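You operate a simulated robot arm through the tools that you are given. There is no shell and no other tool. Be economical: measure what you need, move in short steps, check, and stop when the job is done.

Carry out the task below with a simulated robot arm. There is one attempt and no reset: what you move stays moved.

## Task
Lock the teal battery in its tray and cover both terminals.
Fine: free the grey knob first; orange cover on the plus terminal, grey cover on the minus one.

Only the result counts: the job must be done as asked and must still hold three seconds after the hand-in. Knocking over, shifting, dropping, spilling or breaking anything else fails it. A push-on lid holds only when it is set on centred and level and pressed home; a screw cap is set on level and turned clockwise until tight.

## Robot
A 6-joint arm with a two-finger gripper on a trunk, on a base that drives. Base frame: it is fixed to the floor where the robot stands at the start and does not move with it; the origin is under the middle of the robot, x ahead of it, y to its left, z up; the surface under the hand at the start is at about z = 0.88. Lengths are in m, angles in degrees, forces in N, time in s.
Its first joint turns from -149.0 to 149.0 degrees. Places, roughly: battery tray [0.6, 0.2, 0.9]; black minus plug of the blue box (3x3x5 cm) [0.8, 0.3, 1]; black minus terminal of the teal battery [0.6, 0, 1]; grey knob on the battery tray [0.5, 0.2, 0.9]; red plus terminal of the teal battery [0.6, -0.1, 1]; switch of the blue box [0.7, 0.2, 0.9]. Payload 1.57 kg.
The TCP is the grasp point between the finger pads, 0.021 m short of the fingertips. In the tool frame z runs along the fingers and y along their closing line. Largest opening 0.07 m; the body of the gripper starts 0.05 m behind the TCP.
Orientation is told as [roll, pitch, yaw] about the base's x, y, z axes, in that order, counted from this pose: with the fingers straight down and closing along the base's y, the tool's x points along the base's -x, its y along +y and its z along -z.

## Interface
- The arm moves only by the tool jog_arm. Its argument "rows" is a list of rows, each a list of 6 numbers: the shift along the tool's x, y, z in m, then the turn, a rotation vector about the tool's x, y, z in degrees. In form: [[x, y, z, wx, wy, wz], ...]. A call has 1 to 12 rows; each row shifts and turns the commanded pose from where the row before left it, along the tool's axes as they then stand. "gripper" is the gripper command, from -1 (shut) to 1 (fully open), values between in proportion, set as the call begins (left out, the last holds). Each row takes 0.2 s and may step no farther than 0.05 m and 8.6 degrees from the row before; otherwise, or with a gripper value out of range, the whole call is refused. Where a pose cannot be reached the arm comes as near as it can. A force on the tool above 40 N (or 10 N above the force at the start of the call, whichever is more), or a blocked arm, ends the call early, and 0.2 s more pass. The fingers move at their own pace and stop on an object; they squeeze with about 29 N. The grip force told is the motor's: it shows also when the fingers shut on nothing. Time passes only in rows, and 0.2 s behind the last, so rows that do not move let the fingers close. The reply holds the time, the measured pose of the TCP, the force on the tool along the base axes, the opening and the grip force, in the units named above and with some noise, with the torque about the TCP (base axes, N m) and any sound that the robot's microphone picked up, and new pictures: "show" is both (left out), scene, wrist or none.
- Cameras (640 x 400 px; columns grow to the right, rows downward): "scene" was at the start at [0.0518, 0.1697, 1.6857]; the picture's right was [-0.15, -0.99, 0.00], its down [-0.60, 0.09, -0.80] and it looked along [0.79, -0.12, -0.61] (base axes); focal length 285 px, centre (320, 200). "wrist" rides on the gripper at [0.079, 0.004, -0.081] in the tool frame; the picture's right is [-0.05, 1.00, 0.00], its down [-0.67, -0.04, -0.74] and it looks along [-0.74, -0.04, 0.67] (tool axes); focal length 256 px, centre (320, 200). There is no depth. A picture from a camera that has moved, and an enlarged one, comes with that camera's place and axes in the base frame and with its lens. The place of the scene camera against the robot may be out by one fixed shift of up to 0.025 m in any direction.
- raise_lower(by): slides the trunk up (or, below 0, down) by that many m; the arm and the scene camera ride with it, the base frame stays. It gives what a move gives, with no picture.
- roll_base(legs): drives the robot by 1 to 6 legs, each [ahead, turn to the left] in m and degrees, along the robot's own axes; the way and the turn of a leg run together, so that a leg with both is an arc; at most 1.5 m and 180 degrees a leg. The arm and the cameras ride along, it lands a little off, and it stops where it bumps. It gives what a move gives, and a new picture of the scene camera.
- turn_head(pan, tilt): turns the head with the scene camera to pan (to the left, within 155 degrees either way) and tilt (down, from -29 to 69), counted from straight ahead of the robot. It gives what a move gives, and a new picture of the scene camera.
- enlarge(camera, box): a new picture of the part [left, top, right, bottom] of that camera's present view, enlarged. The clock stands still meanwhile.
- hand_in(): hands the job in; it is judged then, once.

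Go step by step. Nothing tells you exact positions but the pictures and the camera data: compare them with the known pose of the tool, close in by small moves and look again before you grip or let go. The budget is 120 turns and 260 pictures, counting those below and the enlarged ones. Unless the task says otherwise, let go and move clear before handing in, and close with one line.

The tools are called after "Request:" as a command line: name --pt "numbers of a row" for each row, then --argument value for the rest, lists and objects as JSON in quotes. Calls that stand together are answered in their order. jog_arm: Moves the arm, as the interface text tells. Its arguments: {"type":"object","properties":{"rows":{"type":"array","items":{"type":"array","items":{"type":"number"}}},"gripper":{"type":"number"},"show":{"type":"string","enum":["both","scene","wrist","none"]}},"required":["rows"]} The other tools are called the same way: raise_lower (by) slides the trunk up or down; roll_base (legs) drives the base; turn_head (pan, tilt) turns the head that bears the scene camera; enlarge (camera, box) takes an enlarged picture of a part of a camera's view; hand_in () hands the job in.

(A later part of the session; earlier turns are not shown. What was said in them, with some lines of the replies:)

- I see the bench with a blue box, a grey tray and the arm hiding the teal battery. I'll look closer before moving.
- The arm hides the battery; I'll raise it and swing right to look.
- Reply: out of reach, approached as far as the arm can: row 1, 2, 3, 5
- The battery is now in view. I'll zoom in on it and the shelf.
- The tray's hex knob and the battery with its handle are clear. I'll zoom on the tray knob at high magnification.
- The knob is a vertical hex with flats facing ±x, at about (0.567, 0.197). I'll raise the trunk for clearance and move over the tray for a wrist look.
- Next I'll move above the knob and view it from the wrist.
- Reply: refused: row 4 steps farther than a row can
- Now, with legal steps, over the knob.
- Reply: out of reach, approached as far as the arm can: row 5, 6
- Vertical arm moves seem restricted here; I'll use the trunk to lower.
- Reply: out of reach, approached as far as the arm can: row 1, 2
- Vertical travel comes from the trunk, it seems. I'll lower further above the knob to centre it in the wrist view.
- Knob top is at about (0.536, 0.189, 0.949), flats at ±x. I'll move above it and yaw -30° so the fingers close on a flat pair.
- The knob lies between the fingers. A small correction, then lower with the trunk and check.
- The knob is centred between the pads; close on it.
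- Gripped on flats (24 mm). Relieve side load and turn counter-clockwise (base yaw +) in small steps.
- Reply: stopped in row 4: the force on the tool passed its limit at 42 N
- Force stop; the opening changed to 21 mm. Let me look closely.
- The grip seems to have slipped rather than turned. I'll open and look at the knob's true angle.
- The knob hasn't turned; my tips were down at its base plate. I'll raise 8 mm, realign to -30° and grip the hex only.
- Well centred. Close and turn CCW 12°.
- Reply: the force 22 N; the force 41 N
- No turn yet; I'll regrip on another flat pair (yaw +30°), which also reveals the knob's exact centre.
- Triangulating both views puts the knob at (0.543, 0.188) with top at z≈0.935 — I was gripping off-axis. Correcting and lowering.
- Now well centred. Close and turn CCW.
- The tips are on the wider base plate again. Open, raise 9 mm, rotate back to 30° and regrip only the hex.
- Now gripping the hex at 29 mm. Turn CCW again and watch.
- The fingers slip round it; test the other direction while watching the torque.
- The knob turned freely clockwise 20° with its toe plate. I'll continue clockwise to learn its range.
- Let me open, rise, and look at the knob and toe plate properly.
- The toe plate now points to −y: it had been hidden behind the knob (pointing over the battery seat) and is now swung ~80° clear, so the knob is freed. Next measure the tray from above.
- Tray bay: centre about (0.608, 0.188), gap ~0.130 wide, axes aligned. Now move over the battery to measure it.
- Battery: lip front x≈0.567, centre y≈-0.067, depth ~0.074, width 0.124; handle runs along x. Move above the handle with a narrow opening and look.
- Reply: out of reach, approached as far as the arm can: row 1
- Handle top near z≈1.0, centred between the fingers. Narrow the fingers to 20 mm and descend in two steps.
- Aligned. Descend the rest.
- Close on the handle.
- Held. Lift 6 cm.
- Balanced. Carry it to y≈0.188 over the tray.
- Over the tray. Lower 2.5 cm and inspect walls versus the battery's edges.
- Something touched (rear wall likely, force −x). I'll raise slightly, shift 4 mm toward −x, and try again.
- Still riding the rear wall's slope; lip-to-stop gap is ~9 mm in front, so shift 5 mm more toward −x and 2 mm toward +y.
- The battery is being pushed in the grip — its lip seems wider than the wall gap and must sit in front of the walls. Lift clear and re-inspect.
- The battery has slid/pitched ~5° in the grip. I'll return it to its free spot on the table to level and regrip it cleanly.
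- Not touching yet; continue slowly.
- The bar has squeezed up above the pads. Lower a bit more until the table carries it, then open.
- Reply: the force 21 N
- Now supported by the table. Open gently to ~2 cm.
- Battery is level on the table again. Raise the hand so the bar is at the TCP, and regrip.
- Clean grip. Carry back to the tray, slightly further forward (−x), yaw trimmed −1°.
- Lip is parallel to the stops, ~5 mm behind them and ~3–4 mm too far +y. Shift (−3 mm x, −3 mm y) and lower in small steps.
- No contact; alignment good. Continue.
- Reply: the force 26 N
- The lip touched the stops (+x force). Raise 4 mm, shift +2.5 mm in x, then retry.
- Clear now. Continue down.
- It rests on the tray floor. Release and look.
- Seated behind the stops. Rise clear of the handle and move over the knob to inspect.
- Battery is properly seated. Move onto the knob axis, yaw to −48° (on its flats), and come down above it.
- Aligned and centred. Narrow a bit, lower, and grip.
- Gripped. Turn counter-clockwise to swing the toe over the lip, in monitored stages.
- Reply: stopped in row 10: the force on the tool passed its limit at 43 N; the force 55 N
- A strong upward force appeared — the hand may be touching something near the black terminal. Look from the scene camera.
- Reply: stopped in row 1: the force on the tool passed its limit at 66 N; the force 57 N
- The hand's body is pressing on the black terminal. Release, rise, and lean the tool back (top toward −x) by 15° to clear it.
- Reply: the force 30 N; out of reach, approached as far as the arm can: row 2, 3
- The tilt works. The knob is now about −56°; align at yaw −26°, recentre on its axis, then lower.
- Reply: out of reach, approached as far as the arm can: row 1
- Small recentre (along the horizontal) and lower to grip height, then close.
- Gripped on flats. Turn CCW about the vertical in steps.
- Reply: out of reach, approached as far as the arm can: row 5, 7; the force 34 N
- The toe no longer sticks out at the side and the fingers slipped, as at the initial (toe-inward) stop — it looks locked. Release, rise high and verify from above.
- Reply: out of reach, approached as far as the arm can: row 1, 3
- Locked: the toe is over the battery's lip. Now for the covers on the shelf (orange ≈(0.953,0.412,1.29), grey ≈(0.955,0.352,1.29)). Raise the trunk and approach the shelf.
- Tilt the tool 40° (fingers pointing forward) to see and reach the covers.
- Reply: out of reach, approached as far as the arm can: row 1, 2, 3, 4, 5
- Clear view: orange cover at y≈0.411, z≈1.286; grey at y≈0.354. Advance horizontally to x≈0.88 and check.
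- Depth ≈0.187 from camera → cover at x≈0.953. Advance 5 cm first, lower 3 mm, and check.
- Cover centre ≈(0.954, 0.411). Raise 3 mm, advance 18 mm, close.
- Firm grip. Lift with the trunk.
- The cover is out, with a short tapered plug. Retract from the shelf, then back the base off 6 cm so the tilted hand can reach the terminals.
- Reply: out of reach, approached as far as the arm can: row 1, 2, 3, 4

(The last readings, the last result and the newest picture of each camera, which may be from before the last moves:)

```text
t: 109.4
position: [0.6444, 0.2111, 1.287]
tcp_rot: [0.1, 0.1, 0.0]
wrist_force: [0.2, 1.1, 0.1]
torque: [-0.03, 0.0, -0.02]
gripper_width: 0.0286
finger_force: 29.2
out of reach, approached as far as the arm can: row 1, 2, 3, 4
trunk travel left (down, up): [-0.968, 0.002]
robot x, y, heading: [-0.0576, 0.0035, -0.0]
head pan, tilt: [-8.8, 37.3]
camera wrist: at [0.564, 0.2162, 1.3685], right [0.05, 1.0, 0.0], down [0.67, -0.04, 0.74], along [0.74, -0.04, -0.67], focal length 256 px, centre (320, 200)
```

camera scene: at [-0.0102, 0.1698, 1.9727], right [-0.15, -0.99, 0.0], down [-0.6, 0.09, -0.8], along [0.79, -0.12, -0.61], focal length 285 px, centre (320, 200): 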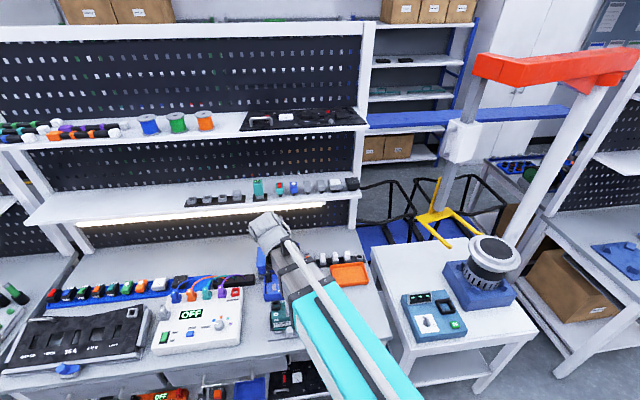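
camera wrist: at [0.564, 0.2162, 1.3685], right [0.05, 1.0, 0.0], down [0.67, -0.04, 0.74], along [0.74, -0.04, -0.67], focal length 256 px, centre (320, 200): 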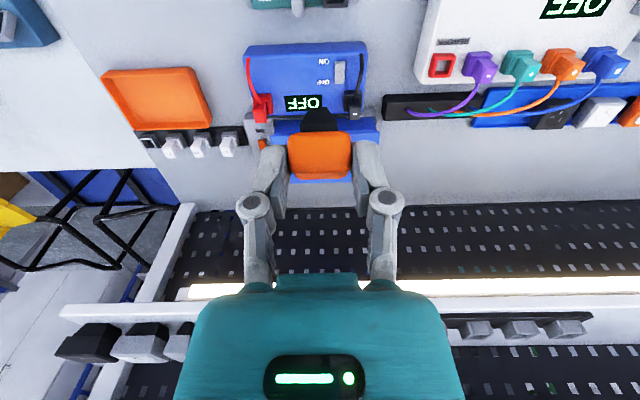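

Move back over the battery to measure the terminals from above.

Request:
jog_arm --pt "0.04 -0.01 0 0 0 0" --pt "0.04 -0.013 0 0 0 0" --pt "0.045 0 0 0 0 0" --pt "0 0 0 0 0 0" --show "none"

Request:
enlarge --camera "wrist" --box '[220, 0, 420, 125]'

Request:
raise_lower --by -0.1

Request:
enlarge --camera "wrist" --box '[220, 20, 420, 145]'

```text
t: 110.4
position: [0.5187, 0.1912, 1.2858]
tcp_rot: [0.1, 0.1, -0.2]
wrist_force: [-0.1, -0.3, 0.1]
torque: [0.0, -0.01, 0.02]
gripper_width: 0.0287
finger_force: 28.7
trunk travel left (down, up): [-0.968, 0.002]
robot x, y, heading: [-0.0605, 0.0032, -0.2]
head pan, tilt: [-8.8, 37.3]
```

```text
3.20 times, centred on (320, 62) of wrist
camera zoom: at [0.4396, 0.1959, 1.3678], right [0.05, 1.0, 0.0], down [0.67, -0.04, 0.74], along [0.74, -0.04, -0.67], focal length 819 px, centre (320, 640)
```

zoom: 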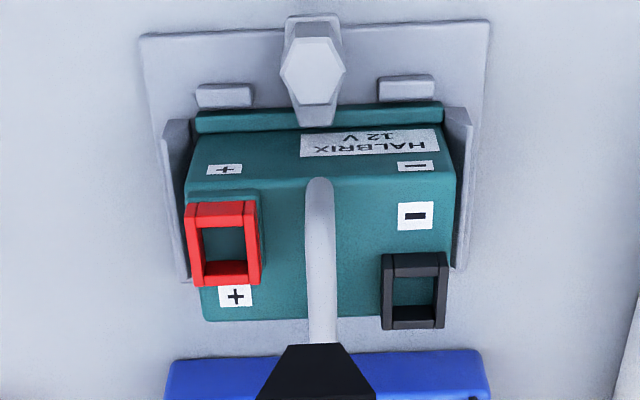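

```text
t: 111.7
position: [0.5192, 0.192, 1.188]
tcp_rot: [0.1, 0.1, -0.1]
wrist_force: [0.2, 0.3, -0.3]
torque: [0.01, 0.01, 0.0]
gripper_width: 0.029
finger_force: 28.9
trunk travel left (down, up): [-0.868, 0.102]
robot x, y, heading: [-0.0553, 0.0028, -0.0]
head pan, tilt: [-8.8, 37.3]
```

```text
3.20 times, centred on (320, 82) of wrist
camera zoom: at [0.4386, 0.1956, 1.2683], right [0.05, 1.0, 0.0], down [0.67, -0.04, 0.75], along [0.74, -0.04, -0.67], focal length 819 px, centre (320, 576)
```

zoom: 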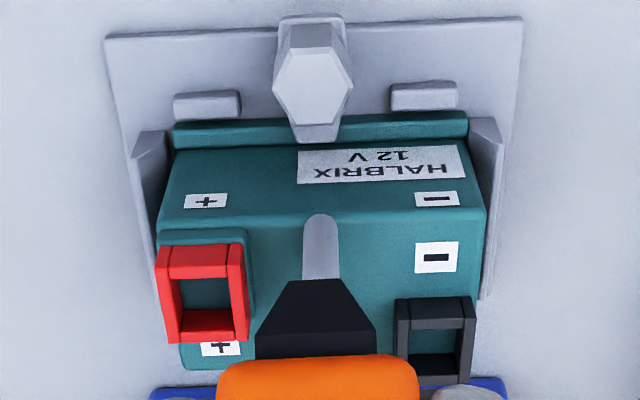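

Red terminal top ≈(0.593, 0.144, 0.986); black ≈(0.624, 0.2325, 0.975). Move forward, restore the 40° tilt, and descend above the red terminal.

Request:
jog_arm --pt "-0.04 -0.024 0 0 0 0" --pt "-0.035 -0.024 0 0 0 0" --pt "0 0 0 0 -8 0" --pt "0 0 0 0 -8 0" --pt "0 0 0 0 -8 0" --pt "0 0 0 0 -8 0" --pt "0 0 0 0 -7.9 0" --pt "0 0 0 0 0 0" --show "none"

Request:
raise_lower --by -0.16

Request:
enlarge --camera "wrist" --box '[200, 0, 440, 200]'

Request:
enlarge --camera "scene" --box '[230, 240, 350, 350]'

```text
t: 113.5
position: [0.5943, 0.1439, 1.2304]
tcp_rot: [0.1, -39.9, -0.1]
wrist_force: [-0.4, -0.9, 0.5]
torque: [0.0, -0.01, 0.01]
gripper_width: 0.0288
finger_force: 29.3
out of reach, approached as far as the arm can: row 4, 5, 6, 7
trunk travel left (down, up): [-0.868, 0.102]
robot x, y, heading: [-0.0593, 0.0036, -0.2]
head pan, tilt: [-8.8, 37.3]
```

```text
t: 115.3
position: [0.5945, 0.1435, 1.0696]
tcp_rot: [0.2, -40.0, -0.1]
wrist_force: [0.1, 0.4, -0.5]
torque: [0.0, 0.0, -0.02]
gripper_width: 0.0286
finger_force: 29.0
trunk travel left (down, up): [-0.708, 0.262]
robot x, y, heading: [-0.0617, 0.001, 0.2]
head pan, tilt: [-8.8, 37.3]
```

```text
2.00 times, centred on (320, 100) of wrist
camera zoom: at [0.4812, 0.1476, 1.0819], right [0.04, 1.0, 0.04], down [0.03, -0.04, 1.0], along [1.0, -0.04, -0.03], focal length 512 px, centre (320, 400)
```

zoom: 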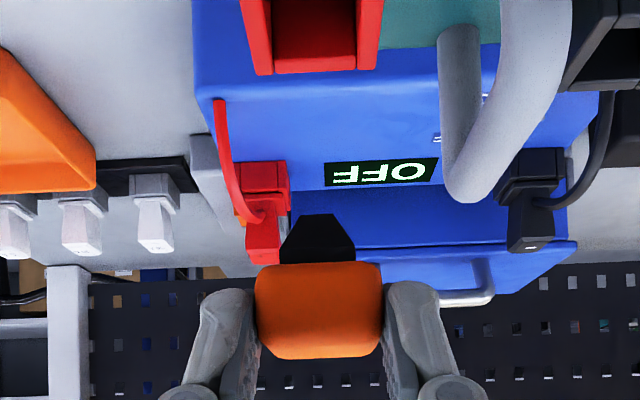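

```text
3.64 times, centred on (290, 295) of scene
camera zoom: at [-0.0084, 0.1697, 1.7127], right [-0.15, -0.99, 0.0], down [-0.6, 0.09, -0.8], along [0.79, -0.12, -0.61], focal length 1035 px, centre (429, -146)
```

zoom: 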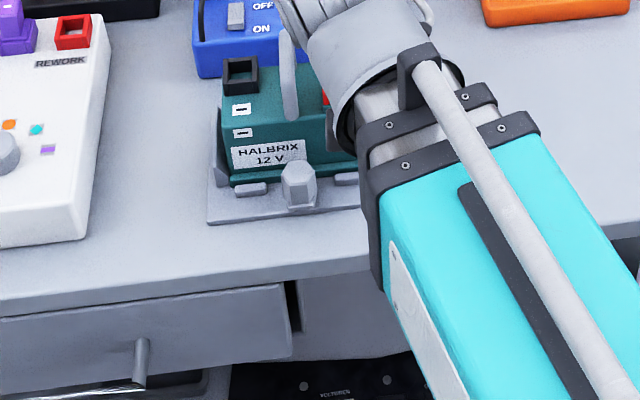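

Lateral alignment looks right. Shift back 13 mm, lower to just above the rim and compare plug tip with the terminal.

Request:
jog_arm --pt "0.01 0.0008 -0.0084 0 0 0" --pt "0 0 0 0 0 0" --show "none"

Request:
raise_lower --by -0.036

Request:
enlarge --camera "wrist" --box '[220, 60, 420, 185]'

Request:
enlarge --camera "scene" --box '[270, 230, 350, 310]'

```text
t: 115.9
position: [0.581, 0.1437, 1.0719]
tcp_rot: [0.2, -40.0, -0.2]
wrist_force: [-0.4, -0.9, -0.6]
torque: [0.03, 0.0, 0.02]
gripper_width: 0.0286
finger_force: 28.7
trunk travel left (down, up): [-0.708, 0.262]
robot x, y, heading: [-0.0607, 0.0051, 0.0]
head pan, tilt: [-8.8, 37.3]
```

```text
t: 116.7
position: [0.5813, 0.1442, 1.0345]
tcp_rot: [0.1, -39.9, -0.2]
wrist_force: [-0.8, -0.1, 0.0]
torque: [-0.01, 0.01, 0.03]
gripper_width: 0.0287
finger_force: 29.4
trunk travel left (down, up): [-0.672, 0.298]
robot x, y, heading: [-0.0638, 0.004, -0.1]
head pan, tilt: [-8.8, 37.3]
```

```text
3.20 times, centred on (320, 122) of wrist
camera zoom: at [0.4681, 0.1487, 1.0458], right [0.04, 1.0, 0.04], down [0.03, -0.04, 1.0], along [1.0, -0.04, -0.03], focal length 819 px, centre (320, 448)
```

zoom: 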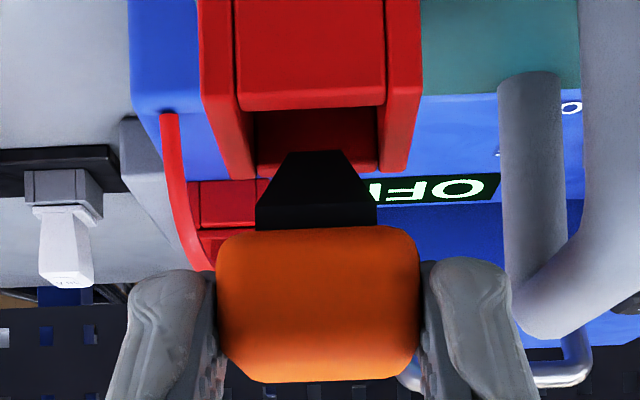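

```text
5.00 times, centred on (310, 270) of scene
camera zoom: at [-0.0085, 0.1696, 1.6767], right [-0.15, -0.99, 0.0], down [-0.6, 0.09, -0.8], along [0.79, -0.12, -0.61], focal length 1423 px, centre (370, -150)
```

zoom: 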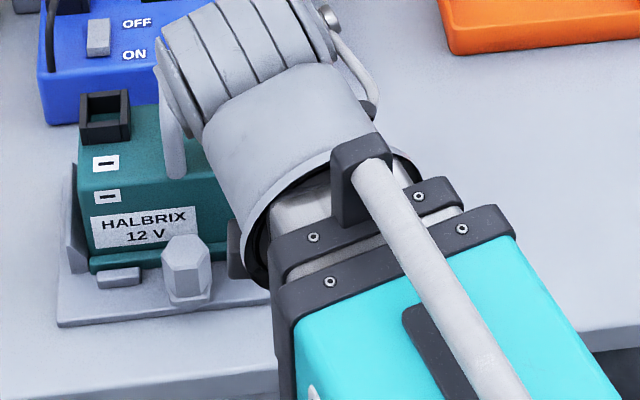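

Plug is laterally centred; shift 3 mm toward −x and lower gently.

Request:
jog_arm --pt "0.0021 -0.0004 -0.0018 0 0 0" --pt "0 0 0 0 0 0" --show "none"

Request:
raise_lower --by -0.01

Request:
enlarge --camera "wrist" --box '[220, 60, 420, 185]'

```text
t: 117.3
position: [0.58, 0.1448, 1.0342]
tcp_rot: [0.1, -39.9, -0.3]
wrist_force: [-0.4, 0.1, -0.4]
torque: [0.01, 0.0, 0.0]
gripper_width: 0.0289
finger_force: 28.9
trunk travel left (down, up): [-0.672, 0.298]
robot x, y, heading: [-0.0619, 0.0005, 0.0]
head pan, tilt: [-8.8, 37.3]
```

```text
t: 117.9
position: [0.579, 0.1436, 1.0244]
tcp_rot: [0.1, -40.1, -0.2]
wrist_force: [0.4, 0.8, -0.2]
torque: [0.01, 0.03, 0.02]
gripper_width: 0.0287
finger_force: 29.0
trunk travel left (down, up): [-0.662, 0.308]
robot x, y, heading: [-0.06, 0.0023, -0.1]
head pan, tilt: [-8.8, 37.3]
```

```text
3.20 times, centred on (320, 122) of wrist
camera zoom: at [0.4658, 0.1487, 1.0358], right [0.04, 1.0, 0.04], down [0.03, -0.04, 1.0], along [1.0, -0.04, -0.03], focal length 819 px, centre (320, 448)
```

zoom: 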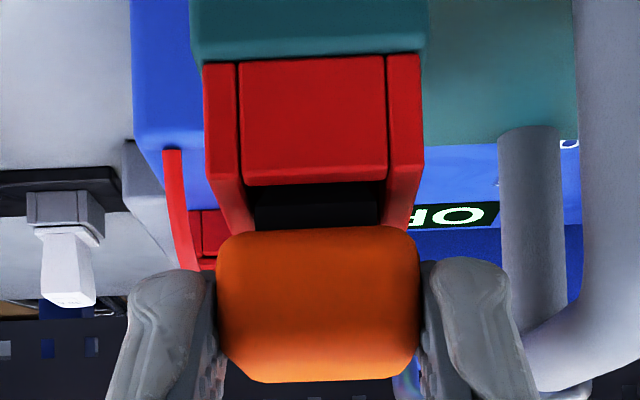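

The plug tip is inside the terminal with no contact. Continue down.

Request:
raise_lower --by -0.005

Request:
raise_lower --by -0.003

Request:
enlarge --camera "wrist" --box '[220, 60, 420, 185]'

```text
t: 118.4
position: [0.5786, 0.1447, 1.0196]
tcp_rot: [0.2, -39.8, -0.2]
wrist_force: [1.1, -0.8, 1.8]
torque: [-0.05, 0.0, -0.12]
gripper_width: 0.0285
finger_force: 28.7
trunk travel left (down, up): [-0.657, 0.313]
robot x, y, heading: [-0.0598, -0.0014, -0.0]
head pan, tilt: [-8.8, 37.3]
```

```text
t: 119.0
position: [0.5784, 0.1439, 1.0182]
tcp_rot: [0.2, -40.5, -0.2]
wrist_force: [7.8, 0.6, 36.6]
torque: [-0.02, -0.64, -0.16]
gripper_width: 0.0287
finger_force: 29.0
trunk travel left (down, up): [-0.654, 0.316]
robot x, y, heading: [-0.0618, 0.0038, 0.1]
head pan, tilt: [-8.8, 37.3]
```

```text
3.20 times, centred on (320, 122) of wrist
camera zoom: at [0.4655, 0.1485, 1.0294], right [0.04, 1.0, 0.04], down [0.02, -0.04, 1.0], along [1.0, -0.04, -0.03], focal length 819 px, centre (320, 448)
```

zoom: 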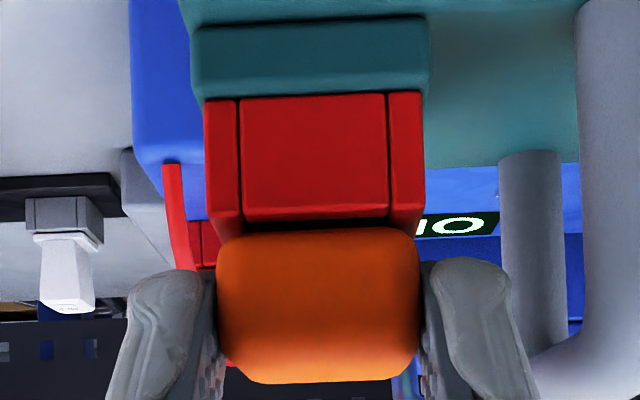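

Nearly home (≈1.5 mm gap), 37 N with a slight +x reaction. Relieve by +1 mm in x and press more.

Request:
jog_arm --pt "-0.0009 0 0.0008 0 0 0" --pt "0 0 0 0 0 0" --show "none"

Request:
raise_lower --by -0.003

Request:
enlarge --camera "wrist" --box '[220, 60, 420, 185]'

```text
t: 119.6
position: [0.5791, 0.1449, 1.0176]
tcp_rot: [0.3, -40.4, -0.2]
wrist_force: [5.6, 0.2, 37.8]
torque: [0.0, -0.59, -0.15]
gripper_width: 0.0288
finger_force: 28.6
trunk travel left (down, up): [-0.654, 0.316]
robot x, y, heading: [-0.0602, 0.0019, -0.1]
head pan, tilt: [-8.8, 37.3]
```

```text
t: 120.1
position: [0.5782, 0.1441, 1.0144]
tcp_rot: [0.3, -40.3, -0.1]
wrist_force: [2.8, 0.5, 34.6]
torque: [0.03, -0.41, -0.04]
gripper_width: 0.0287
finger_force: 29.1
trunk travel left (down, up): [-0.651, 0.319]
robot x, y, heading: [-0.0566, 0.0022, 0.0]
head pan, tilt: [-8.8, 37.3]
```

```text
3.20 times, centred on (320, 122) of wrist
camera zoom: at [0.465, 0.1486, 1.0259], right [0.04, 1.0, 0.04], down [0.03, -0.04, 1.0], along [1.0, -0.04, -0.03], focal length 819 px, centre (320, 448)
```

zoom: 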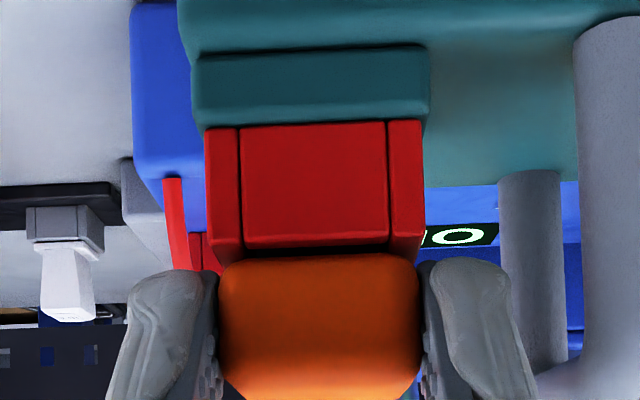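

The cover slipped up in the fingers; it needs pressing from above. Release, rise, and inspect.

Request:
jog_arm --pt "0 0 0 0 0 0" --pt "0 0 0 0 0 0" --gripper 0.25 --show "none"

Request:
raise_lower --by 0.04

Request:
enlarge --camera "wrist" --box '[220, 20, 420, 145]'

```text
t: 120.7
position: [0.579, 0.1439, 1.0137]
tcp_rot: [0.1, -39.9, -0.2]
wrist_force: [0.1, -0.1, -0.3]
torque: [0.03, -0.01, 0.04]
gripper_width: 0.0437
finger_force: 0.0
trunk travel left (down, up): [-0.651, 0.319]
robot x, y, heading: [-0.0593, 0.0018, 0.0]
head pan, tilt: [-8.8, 37.3]
```

```text
t: 121.5
position: [0.5802, 0.1446, 1.0541]
tcp_rot: [0.1, -40.0, -0.1]
wrist_force: [-0.8, -0.9, 0.6]
torque: [0.01, 0.01, 0.0]
gripper_width: 0.0439
finger_force: 0.1
trunk travel left (down, up): [-0.691, 0.279]
robot x, y, heading: [-0.0592, 0.0036, 0.1]
head pan, tilt: [-8.8, 37.3]
```

```text
3.20 times, centred on (320, 82) of wrist
camera zoom: at [0.4665, 0.1489, 1.0648], right [0.04, 1.0, 0.04], down [0.03, -0.04, 1.0], along [1.0, -0.04, -0.03], focal length 819 px, centre (320, 576)
```

zoom: 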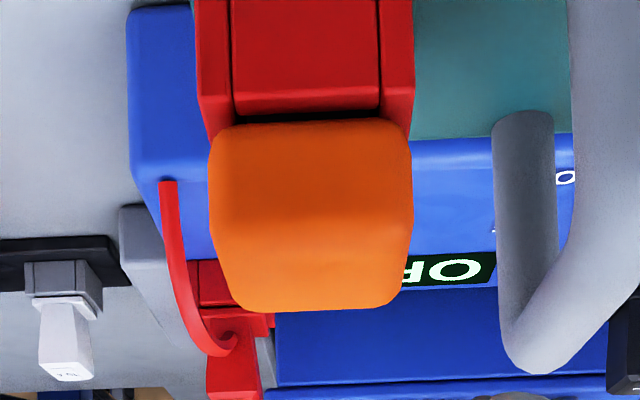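

The cover stands level in the terminal. Rise, set the tool upright with closed fingers, and press on its centre.

Request:
raise_lower --by 0.07

Request:
jog_arm --pt "0 0 0 0 8 0" --pt "0 0 0 0 8 0" --pt "0 0 0 0 8 0" --pt "0 0 0 0 8 0" --pt "0 0 0 0 8 0" --pt "-0.012 0 0 0 0 0" --pt "0 0 0 0 0 0" --gripper -1 --show "none"

Request:
enlarge --camera "wrist" --box '[200, 20, 440, 220]'

```text
t: 122.6
position: [0.5802, 0.1451, 1.1231]
tcp_rot: [0.2, -40.0, -0.1]
wrist_force: [-1.1, -0.7, 0.2]
torque: [0.0, -0.03, -0.01]
gripper_width: 0.0438
finger_force: 0.0
trunk travel left (down, up): [-0.761, 0.209]
robot x, y, heading: [-0.0598, 0.0031, -0.3]
head pan, tilt: [-8.8, 37.3]
```

```text
t: 124.2
position: [0.5916, 0.1452, 1.0801]
tcp_rot: [0.1, 0.1, 0.0]
wrist_force: [0.2, -0.1, -0.4]
torque: [-0.02, 0.0, 0.0]
gripper_width: 0.0001
finger_force: 28.6
out of reach, approached as far as the arm can: row 1, 2, 3, 4
trunk travel left (down, up): [-0.761, 0.209]
robot x, y, heading: [-0.0575, 0.0023, -0.1]
head pan, tilt: [-8.8, 37.3]
```

```text
2.00 times, centred on (320, 120) of wrist
camera zoom: at [0.5118, 0.1494, 1.1614], right [0.05, 1.0, 0.0], down [0.67, -0.04, 0.74], along [0.74, -0.04, -0.67], focal length 512 px, centre (320, 360)
```

zoom: 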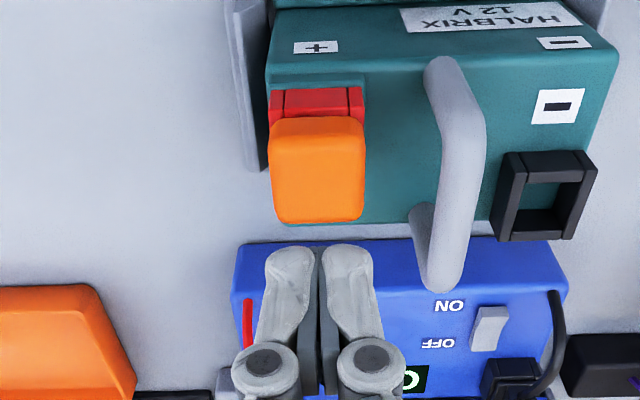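

Centred above the cover. Lower and press.

Request:
raise_lower --by -0.042

Request:
raise_lower --by -0.006

Request:
enlarge --camera "wrist" --box '[220, 80, 420, 205]'

```text
t: 125.0
position: [0.5915, 0.1453, 1.0383]
tcp_rot: [0.1, 0.0, -0.1]
wrist_force: [-0.5, -0.7, -0.8]
torque: [0.01, -0.02, -0.04]
gripper_width: 0.0
finger_force: 28.8
trunk travel left (down, up): [-0.719, 0.251]
robot x, y, heading: [-0.0593, 0.0023, -0.2]
head pan, tilt: [-8.8, 37.3]
```

```text
t: 125.6
position: [0.5907, 0.1454, 1.034]
tcp_rot: [0.1, -0.1, -0.1]
wrist_force: [7.5, 1.4, 32.7]
torque: [0.03, -0.25, 0.0]
gripper_width: 0.006
finger_force: 29.4
trunk travel left (down, up): [-0.713, 0.257]
robot x, y, heading: [-0.0584, 0.0029, -0.1]
head pan, tilt: [-8.8, 37.3]
```

```text
3.20 times, centred on (320, 142) of wrist
camera zoom: at [0.5111, 0.1492, 1.1146], right [0.05, 1.0, 0.0], down [0.66, -0.04, 0.75], along [0.75, -0.04, -0.67], focal length 819 px, centre (320, 384)
```

zoom: 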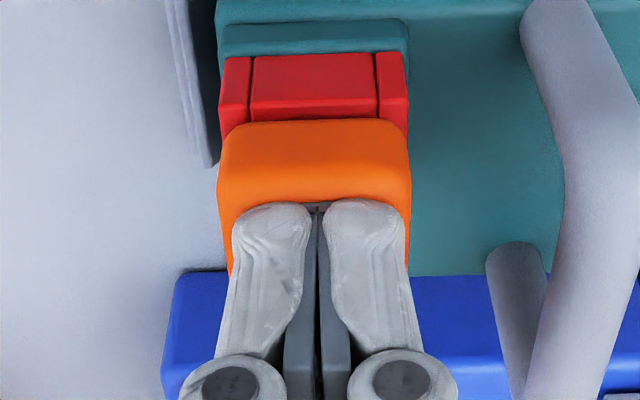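

Contact at 33 N; press further in small steps.

Request:
raise_lower --by -0.003

Request:
raise_lower --by -0.003

Request:
enlarge --camera "wrist" --box '[220, 80, 420, 205]'

```text
t: 125.9
position: [0.5905, 0.1459, 1.0332]
tcp_rot: [0.2, -0.2, 0.0]
wrist_force: [1.6, 0.1, 31.0]
torque: [-0.02, -0.08, -0.02]
gripper_width: 0.0059
finger_force: 28.5
trunk travel left (down, up): [-0.713, 0.257]
robot x, y, heading: [-0.0605, 0.0025, 0.1]
head pan, tilt: [-8.8, 37.3]
stopped: the force on the tool passed its limit at 51 N (the readings are from after the stop); the commanded pose is now the measured one
```

```text
t: 126.2
position: [0.5904, 0.1456, 1.034]
tcp_rot: [0.1, -0.4, 0.0]
wrist_force: [0.6, 0.4, 34.2]
torque: [-0.02, -0.05, 0.02]
gripper_width: 0.0061
finger_force: 28.8
trunk travel left (down, up): [-0.713, 0.257]
robot x, y, heading: [-0.0587, 0.0027, 0.1]
head pan, tilt: [-8.8, 37.3]
stopped: the force on the tool passed its limit at 48 N (the readings are from after the stop); the commanded pose is now the measured one
```

```text
3.20 times, centred on (320, 142) of wrist
camera zoom: at [0.5109, 0.1493, 1.1144], right [0.05, 1.0, 0.0], down [0.66, -0.04, 0.75], along [0.75, -0.04, -0.66], focal length 819 px, centre (320, 384)
```

zoom: 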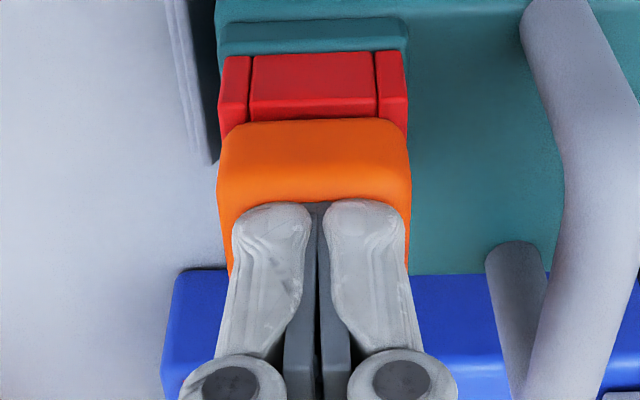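

The orange cover is pressed home (50 N, rigid, level). Now fetch the grey cover the same way.

Request:
raise_lower --by 0.223

Request:
jog_arm --pt "-0.025 0.0345 0 0 0 0" --pt "-0.025 0.0345 0 0 0 0" --pt "-0.025 0.0345 0 0 0 0" --pt "-0.025 0.0345 0 0 0 0" --pt "-0.025 0.0345 0 0 0 0" --pt "-0.025 0.0345 0 0 0 0" --pt "0 0 0 0 -8 0" --pt "0 0 0 0 -8 0" --pt "0 0 0 0 -8 0" --pt "0 0 0 0 -8 0" --pt "0 0 0 0 -8 0" --pt "0 0 0 0 0 0" --gripper 0.35 --show "none"

Request:
jog_arm --pt "-0.0306 0 0.0257 0 0 0" --pt "-0.0306 0 0.0257 0 0 0" --pt "-0.0306 0 0.0257 0 0 0" --pt "-0.0146 0 0.0122 0 0 0" --pt "0 0 0 0 0 0" --show "wrist"

Request:
enlarge --camera "wrist" --box '[220, 110, 420, 235]'

```text
t: 128.6
position: [0.5932, 0.1452, 1.2552]
tcp_rot: [0.0, -0.3, 0.0]
wrist_force: [0.3, 0.2, -0.7]
torque: [0.0, 0.0, -0.01]
gripper_width: 0.0
finger_force: 28.0
trunk travel left (down, up): [-0.936, 0.034]
robot x, y, heading: [-0.0588, -0.0042, -0.0]
head pan, tilt: [-8.8, 37.3]
```

```text
t: 131.2
position: [0.7428, 0.3531, 1.2985]
tcp_rot: [0.2, -40.2, -0.2]
wrist_force: [0.1, 0.4, 0.0]
torque: [-0.05, 0.03, -0.01]
gripper_width: 0.0473
finger_force: 0.0
out of reach, approached as far as the arm can: row 1, 5, 8, 9, 10, 11
trunk travel left (down, up): [-0.936, 0.034]
robot x, y, heading: [-0.0597, -0.0011, -0.3]
head pan, tilt: [-8.8, 37.3]
```

```text
t: 132.4
position: [0.8822, 0.3529, 1.2987]
tcp_rot: [0.2, -40.2, -0.2]
wrist_force: [-0.2, 0.9, 0.7]
torque: [-0.04, 0.02, 0.0]
gripper_width: 0.0472
finger_force: 0.1
out of reach, approached as far as the arm can: row 3
trunk travel left (down, up): [-0.936, 0.034]
robot x, y, heading: [-0.0606, 0.0038, 0.0]
head pan, tilt: [-8.8, 37.3]
camera wrist: at [0.7693, 0.356, 1.3096], right [0.04, 1.0, 0.04], down [0.03, -0.04, 1.0], along [1.0, -0.04, -0.03], focal length 256 px, centre (320, 200)
```

wrist: 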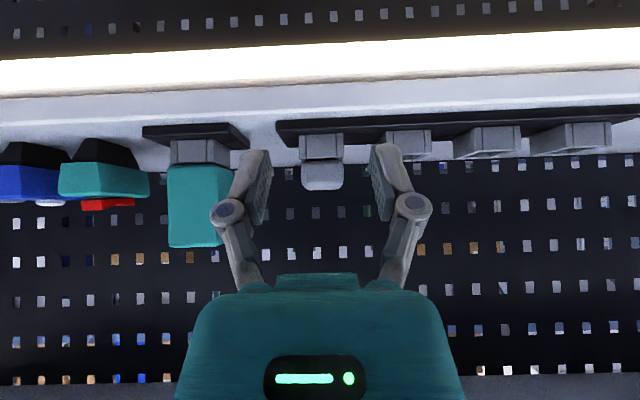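

```text
3.20 times, centred on (320, 172) of wrist
camera zoom: at [0.7693, 0.356, 1.3096], right [0.04, 1.0, 0.04], down [0.03, -0.04, 1.0], along [1.0, -0.04, -0.03], focal length 819 px, centre (320, 288)
```

zoom: 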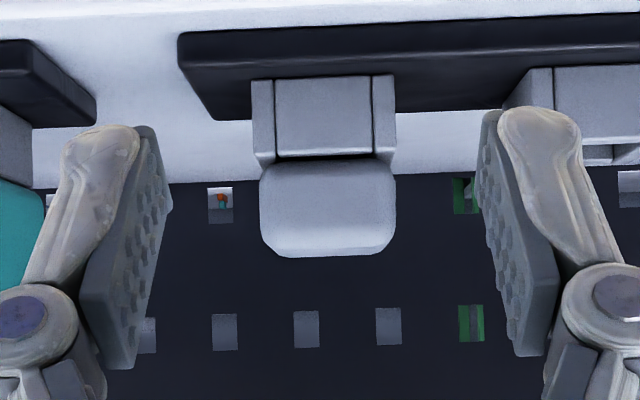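

Grey cover similarly placed (x≈0.954, y≈0.351). Advance 6 cm, −2 mm y, and look.

Request:
jog_arm --pt "-0.0191 -0.001 0.0161 0 0 0" --pt "-0.0191 -0.001 0.0161 0 0 0" --pt "-0.0077 0 0.0064 0 0 0" --pt "0 0 0 0 0 0" --show "none"

Request:
enlarge --camera "wrist" --box '[220, 110, 420, 235]'

```text
t: 133.4
position: [0.9435, 0.351, 1.297]
tcp_rot: [0.2, -40.0, 0.0]
wrist_force: [0.2, 0.2, 0.6]
torque: [-0.02, 0.01, -0.01]
gripper_width: 0.0472
finger_force: 0.0
trunk travel left (down, up): [-0.936, 0.034]
robot x, y, heading: [-0.061, 0.0034, 0.0]
head pan, tilt: [-8.8, 37.3]
```

```text
3.20 times, centred on (320, 172) of wrist
camera zoom: at [0.8289, 0.3549, 1.3096], right [0.04, 1.0, 0.04], down [0.03, -0.04, 1.0], along [1.0, -0.04, -0.03], focal length 819 px, centre (320, 288)
```

zoom: 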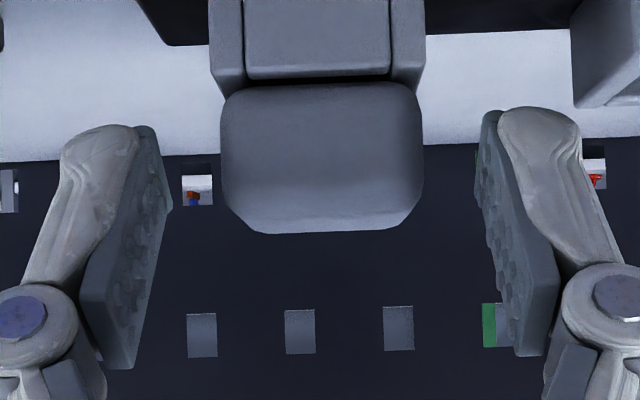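

Same relative pose as with the orange one. Raise 2 mm and close.

Request:
raise_lower --by 0.002

Request:
jog_arm --pt "0 0 0 0 0 0" --pt "0 0 0 0 0 0" --pt "0 0 0 0 0 0" --gripper -1 --show "none"

Request:
raise_lower --by 0.031

Request:
enlarge --camera "wrist" --box '[200, 0, 440, 200]'

```text
t: 133.9
position: [0.9414, 0.3496, 1.2995]
tcp_rot: [0.2, -40.1, -0.2]
wrist_force: [-0.5, -0.1, -0.5]
torque: [-0.01, 0.02, 0.02]
gripper_width: 0.0472
finger_force: 0.1
trunk travel left (down, up): [-0.938, 0.032]
robot x, y, heading: [-0.0615, -0.0009, -0.0]
head pan, tilt: [-8.8, 37.3]
```

```text
t: 134.7
position: [0.9422, 0.3514, 1.3013]
tcp_rot: [0.1, -40.2, -0.1]
wrist_force: [-0.2, 1.9, 1.6]
torque: [0.06, -0.01, 0.02]
gripper_width: 0.029
finger_force: 29.3
trunk travel left (down, up): [-0.938, 0.032]
robot x, y, heading: [-0.0615, 0.0023, -0.2]
head pan, tilt: [-8.8, 37.3]
```

```text
t: 135.4
position: [0.9427, 0.3513, 1.3302]
tcp_rot: [0.2, -40.1, -0.2]
wrist_force: [-0.1, -0.2, -0.7]
torque: [-0.03, -0.01, -0.03]
gripper_width: 0.0289
finger_force: 28.8
trunk travel left (down, up): [-0.969, 0.001]
robot x, y, heading: [-0.0605, -0.0035, 0.1]
head pan, tilt: [-8.8, 37.3]
```

```text
2.00 times, centred on (320, 100) of wrist
camera zoom: at [0.829, 0.355, 1.3425], right [0.04, 1.0, 0.04], down [0.03, -0.04, 1.0], along [1.0, -0.04, -0.03], focal length 512 px, centre (320, 400)
```

zoom: 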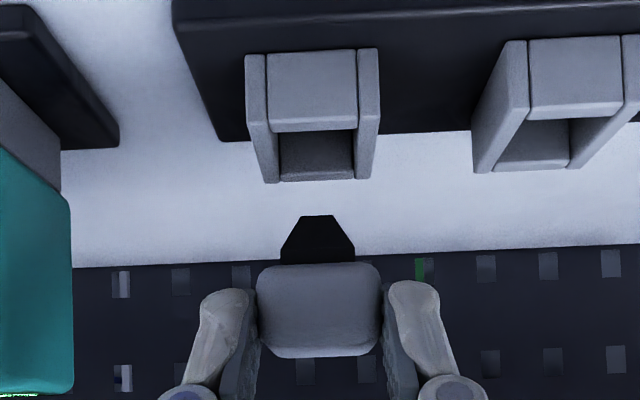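

Grey cover out. Retract and move over the black terminal, keeping the tilt.

Request:
jog_arm --pt "0.0306 0 -0.0257 0 0 0" --pt "0.0306 0 -0.0257 0 0 0" --pt "0.0306 0 -0.0257 0 0 0" --pt "0.0306 0 -0.0257 0 0 0" --pt "0.0306 0 -0.0257 0 0 0" --pt "0.0306 0 -0.0257 0 0 0" --pt "0.0236 -0.0395 -0.0198 0 0 0" --pt "0.0236 -0.0395 -0.0198 0 0 0" --pt "0.0236 -0.0395 -0.0198 0 0 0" --pt "0 0 0 0 0 0" --show "none"

Request:
raise_lower --by -0.27

Request:
enlarge --camera "wrist" --box '[200, 0, 440, 200]'

```text
t: 137.6
position: [0.6097, 0.2325, 1.3315]
tcp_rot: [0.2, -40.1, -0.2]
wrist_force: [-0.1, 0.3, 0.4]
torque: [0.02, 0.04, 0.03]
gripper_width: 0.0287
finger_force: 29.3
out of reach, approached as far as the arm can: row 6, 8
trunk travel left (down, up): [-0.969, 0.001]
robot x, y, heading: [-0.0617, 0.0032, -0.1]
head pan, tilt: [-8.8, 37.3]
```

```text
t: 140.4
position: [0.6096, 0.232, 1.0619]
tcp_rot: [0.2, -40.2, -0.3]
wrist_force: [-0.7, 0.6, -0.7]
torque: [0.0, -0.01, -0.01]
gripper_width: 0.0285
finger_force: 28.8
trunk travel left (down, up): [-0.699, 0.271]
robot x, y, heading: [-0.0621, 0.0032, 0.1]
head pan, tilt: [-8.8, 37.3]
```

```text
2.00 times, centred on (320, 100) of wrist
camera zoom: at [0.4966, 0.2361, 1.0727], right [0.04, 1.0, 0.04], down [0.03, -0.04, 1.0], along [1.0, -0.04, -0.03], focal length 512 px, centre (320, 400)
```

zoom: 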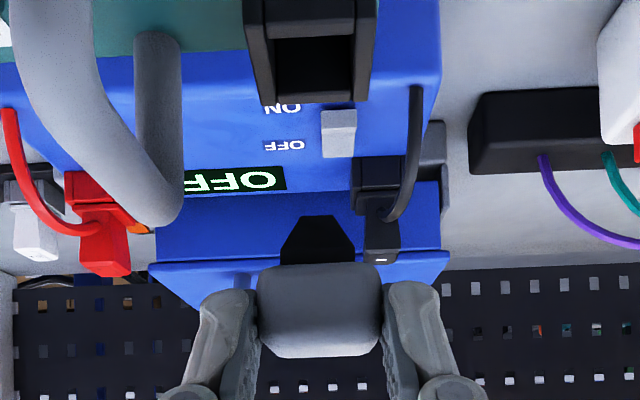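

Request:
raise_lower --by -0.038

Request:
enlarge --camera "wrist" --box '[220, 60, 420, 185]'

```text
t: 141.2
position: [0.61, 0.2313, 1.0237]
tcp_rot: [0.2, -40.1, -0.1]
wrist_force: [0.5, 0.0, -1.1]
torque: [0.0, -0.02, 0.0]
gripper_width: 0.0288
finger_force: 28.9
trunk travel left (down, up): [-0.661, 0.309]
robot x, y, heading: [-0.0596, -0.0007, 0.1]
head pan, tilt: [-8.8, 37.3]
```

```text
3.20 times, centred on (320, 122) of wrist
camera zoom: at [0.4966, 0.236, 1.0347], right [0.04, 1.0, 0.04], down [0.03, -0.04, 1.0], along [1.0, -0.04, -0.03], focal length 819 px, centre (320, 448)
```

zoom: 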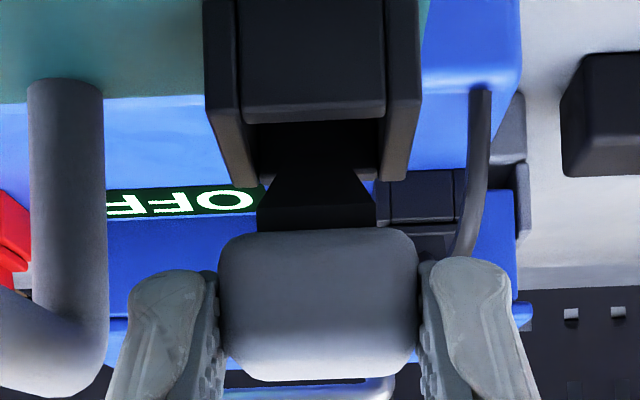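

Matches the red-terminal geometry. Lower to insert.

Request:
raise_lower --by -0.009

Request:
raise_lower --by -0.005

Request:
raise_lower --by -0.003

Request:
enlarge --camera "wrist" --box '[220, 60, 420, 185]'

```text
t: 141.8
position: [0.6104, 0.2315, 1.0152]
tcp_rot: [0.2, -40.1, -0.3]
wrist_force: [0.0, 0.0, -0.7]
torque: [0.0, 0.04, 0.0]
gripper_width: 0.0285
finger_force: 29.1
trunk travel left (down, up): [-0.652, 0.318]
robot x, y, heading: [-0.059, -0.001, 0.4]
head pan, tilt: [-8.8, 37.3]
```

```text
t: 142.3
position: [0.608, 0.2308, 1.0099]
tcp_rot: [0.2, -40.1, -0.2]
wrist_force: [-7.6, 1.3, -0.7]
torque: [0.05, 0.2, -0.04]
gripper_width: 0.0289
finger_force: 29.1
trunk travel left (down, up): [-0.647, 0.323]
robot x, y, heading: [-0.0584, 0.0053, 0.0]
head pan, tilt: [-8.8, 37.3]
```

```text
t: 142.8
position: [0.6089, 0.2324, 1.008]
tcp_rot: [0.2, -40.6, -0.1]
wrist_force: [-3.9, 4.9, 31.8]
torque: [0.13, -0.39, 0.01]
gripper_width: 0.0287
finger_force: 29.1
trunk travel left (down, up): [-0.644, 0.326]
robot x, y, heading: [-0.0584, 0.0029, 0.1]
head pan, tilt: [-8.8, 37.3]
```

```text
3.20 times, centred on (320, 122) of wrist
camera zoom: at [0.4951, 0.2361, 1.0197], right [0.04, 1.0, 0.04], down [0.02, -0.04, 1.0], along [1.0, -0.04, -0.02], focal length 819 px, centre (320, 448)
```

zoom: 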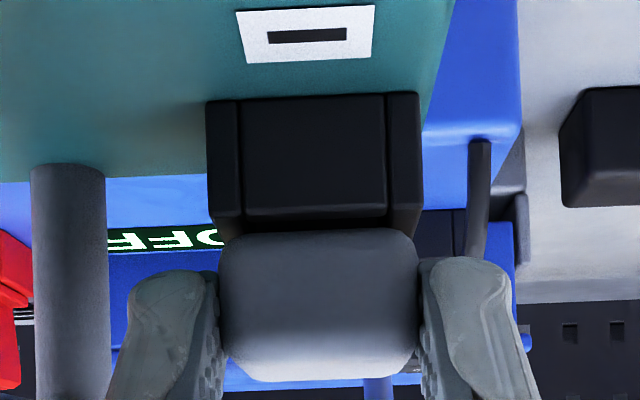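

Inserted at 32 N. Release, rise, go upright and press from above.

Request:
jog_arm --pt "0 0 0 0 0 0" --pt "0 0 0 0 0 0" --gripper 0.15 --show "none"

Request:
raise_lower --by 0.11

Request:
jog_arm --pt "0 0 0 0 8 0" --pt "0 0 0 0 8 0" --pt "0 0 0 0 8 0" --pt "0 0 0 0 8 0" --pt "0 0 0 0 8.1 0" --pt "-0.0125 0 0 0 0 0" --pt "0 0 0 0 0 0" --gripper -1 --show "none"

Request:
enlarge --camera "wrist" --box '[200, 20, 440, 220]'

```text
t: 143.4
position: [0.6092, 0.2323, 1.0069]
tcp_rot: [0.1, -40.2, -0.1]
wrist_force: [0.2, 0.6, 0.1]
torque: [0.01, -0.02, -0.02]
gripper_width: 0.0402
finger_force: 0.1
trunk travel left (down, up): [-0.644, 0.326]
robot x, y, heading: [-0.0635, 0.0024, -0.0]
head pan, tilt: [-8.8, 37.3]
```

```text
t: 144.9
position: [0.6093, 0.2318, 1.1159]
tcp_rot: [0.2, -40.2, -0.3]
wrist_force: [0.0, -0.6, -0.1]
torque: [-0.01, -0.02, -0.04]
gripper_width: 0.0405
finger_force: 0.0
trunk travel left (down, up): [-0.754, 0.216]
robot x, y, heading: [-0.0609, 0.0025, 0.0]
head pan, tilt: [-8.8, 37.3]
```

```text
t: 146.5
position: [0.6221, 0.2312, 1.0732]
tcp_rot: [0.1, 0.0, 0.0]
wrist_force: [0.3, -0.7, 0.6]
torque: [0.0, -0.01, 0.02]
gripper_width: 0.0002
finger_force: 28.0
out of reach, approached as far as the arm can: row 1, 2, 3, 4
trunk travel left (down, up): [-0.754, 0.216]
robot x, y, heading: [-0.0566, 0.0032, -0.0]
head pan, tilt: [-8.8, 37.3]
```

```text
2.00 times, centred on (320, 120) of wrist
camera zoom: at [0.5432, 0.2357, 1.1541], right [0.05, 1.0, 0.0], down [0.67, -0.04, 0.75], along [0.74, -0.04, -0.67], focal length 512 px, centre (320, 360)
```

zoom: 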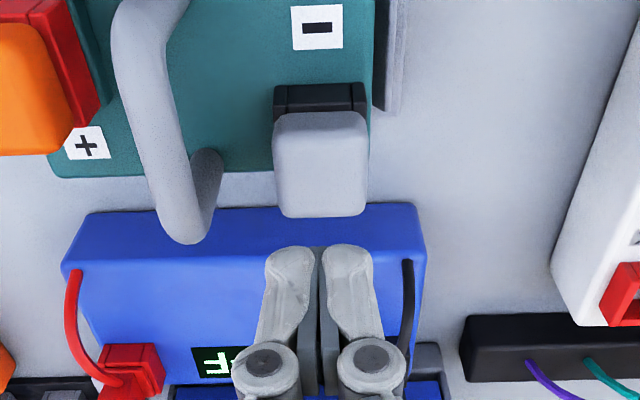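

Same picture as the orange one. Lower and press.

Request:
raise_lower --by -0.043

Request:
raise_lower --by -0.007

Request:
raise_lower --by -0.003

Request:
raise_lower --by -0.003

Request:
enlarge --camera "wrist" --box '[220, 80, 420, 205]'

```text
t: 147.3
position: [0.6236, 0.2318, 1.0311]
tcp_rot: [0.2, -0.1, 0.0]
wrist_force: [0.2, -0.4, 1.0]
torque: [0.02, -0.01, 0.02]
gripper_width: 0.0002
finger_force: 28.1
trunk travel left (down, up): [-0.711, 0.259]
robot x, y, heading: [-0.057, 0.0052, -0.0]
head pan, tilt: [-8.8, 37.3]
```

```text
t: 147.9
position: [0.6233, 0.2317, 1.0232]
tcp_rot: [0.2, -0.2, -0.1]
wrist_force: [4.8, 0.8, 19.8]
torque: [0.02, -0.1, 0.04]
gripper_width: 0.006
finger_force: 28.7
trunk travel left (down, up): [-0.704, 0.266]
robot x, y, heading: [-0.0589, 0.002, 0.1]
head pan, tilt: [-8.8, 37.3]
```

```text
t: 148.2
position: [0.6219, 0.231, 1.0235]
tcp_rot: [0.3, -0.5, -0.2]
wrist_force: [0.9, 0.8, 28.4]
torque: [0.04, -0.04, 0.0]
gripper_width: 0.0062
finger_force: 28.5
trunk travel left (down, up): [-0.703, 0.267]
robot x, y, heading: [-0.0625, 0.004, -0.2]
head pan, tilt: [-8.8, 37.3]
stopped: the force on the tool passed its limit at 47 N (the readings are from after the stop); the commanded pose is now the measured one
```

```text
t: 148.6
position: [0.6222, 0.2323, 1.0246]
tcp_rot: [0.2, -0.5, -0.1]
wrist_force: [-0.5, -0.1, 33.4]
torque: [-0.01, -0.03, 0.0]
gripper_width: 0.0059
finger_force: 28.3
trunk travel left (down, up): [-0.703, 0.267]
robot x, y, heading: [-0.0602, 0.0021, -0.2]
head pan, tilt: [-8.8, 37.3]
stopped: the force on the tool passed its limit at 46 N (the readings are from after the stop); the commanded pose is now the measured one
```

```text
3.20 times, centred on (320, 142) of wrist
camera zoom: at [0.5424, 0.2357, 1.1043], right [0.05, 1.0, 0.0], down [0.66, -0.04, 0.75], along [0.75, -0.04, -0.66], focal length 819 px, centre (320, 384)
```

zoom: 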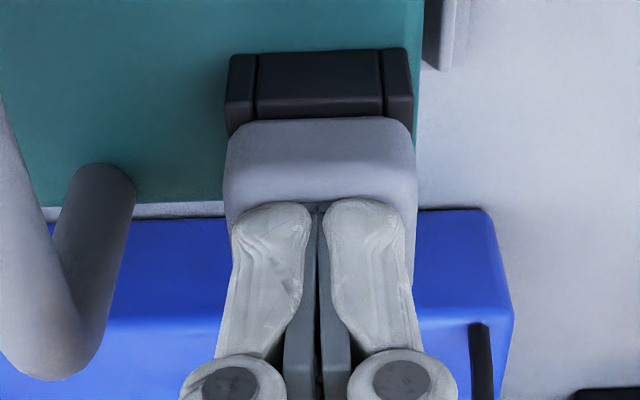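

Pressed home with ~47 N, rigid and level. Rise, back the hand off and check everything from above, including the knob.

Request:
raise_lower --by 0.2

Request:
jog_arm --pt "0.04 -0.02 0 0 0 0" --pt "0.04 -0.02 0 0 0 0" --pt "0.025 0 0 0 0 0" --pt "0 0 0 0 0 0" --gripper 0 --show "none"

Request:
enlarge --camera "wrist" --box '[220, 0, 420, 125]'

Request:
enlarge --camera "scene" --box '[220, 200, 360, 320]'

```text
t: 150.7
position: [0.624, 0.2327, 1.2201]
tcp_rot: [0.1, -0.4, -0.1]
wrist_force: [0.7, 0.3, -0.4]
torque: [0.0, 0.02, -0.03]
gripper_width: 0.0
finger_force: 28.1
trunk travel left (down, up): [-0.903, 0.067]
robot x, y, heading: [-0.0592, 0.0065, -0.1]
head pan, tilt: [-8.8, 37.3]
```

```text
t: 151.7
position: [0.5204, 0.1945, 1.2215]
tcp_rot: [0.1, -0.3, -0.1]
wrist_force: [-0.6, 0.1, -0.7]
torque: [0.01, 0.02, 0.02]
gripper_width: 0.0351
finger_force: 0.1
trunk travel left (down, up): [-0.903, 0.067]
robot x, y, heading: [-0.0622, -0.0017, 0.1]
head pan, tilt: [-8.8, 37.3]
```

```text
3.20 times, centred on (320, 62) of wrist
camera zoom: at [0.4409, 0.1982, 1.3025], right [0.05, 1.0, 0.0], down [0.66, -0.04, 0.75], along [0.75, -0.04, -0.66], focal length 819 px, centre (320, 640)
```

zoom: 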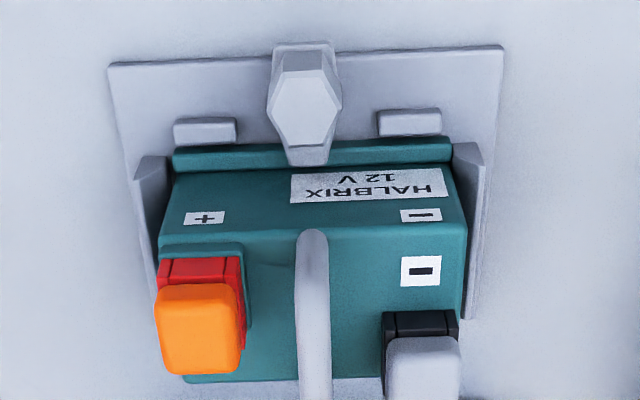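

```text
3.33 times, centred on (290, 260) of scene
camera zoom: at [-0.008, 0.1697, 1.9074], right [-0.15, -0.99, 0.0], down [-0.6, 0.09, -0.8], along [0.79, -0.12, -0.61], focal length 949 px, centre (420, 0)
```

zoom: 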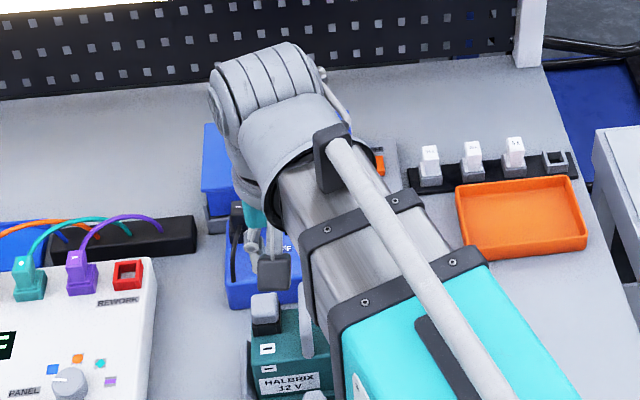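

The battery sits in its tray with the toe over its lip. Both covers look level, and the hand is clear. I'll hand it in.

Request:
hand_in

```text
The job is handed in.
```

The teal battery is locked in its tray, with the orange cover pressed onto the plus terminal and the grey cover onto the minus terminal; I've handed the job in and haven't seen the verdict.
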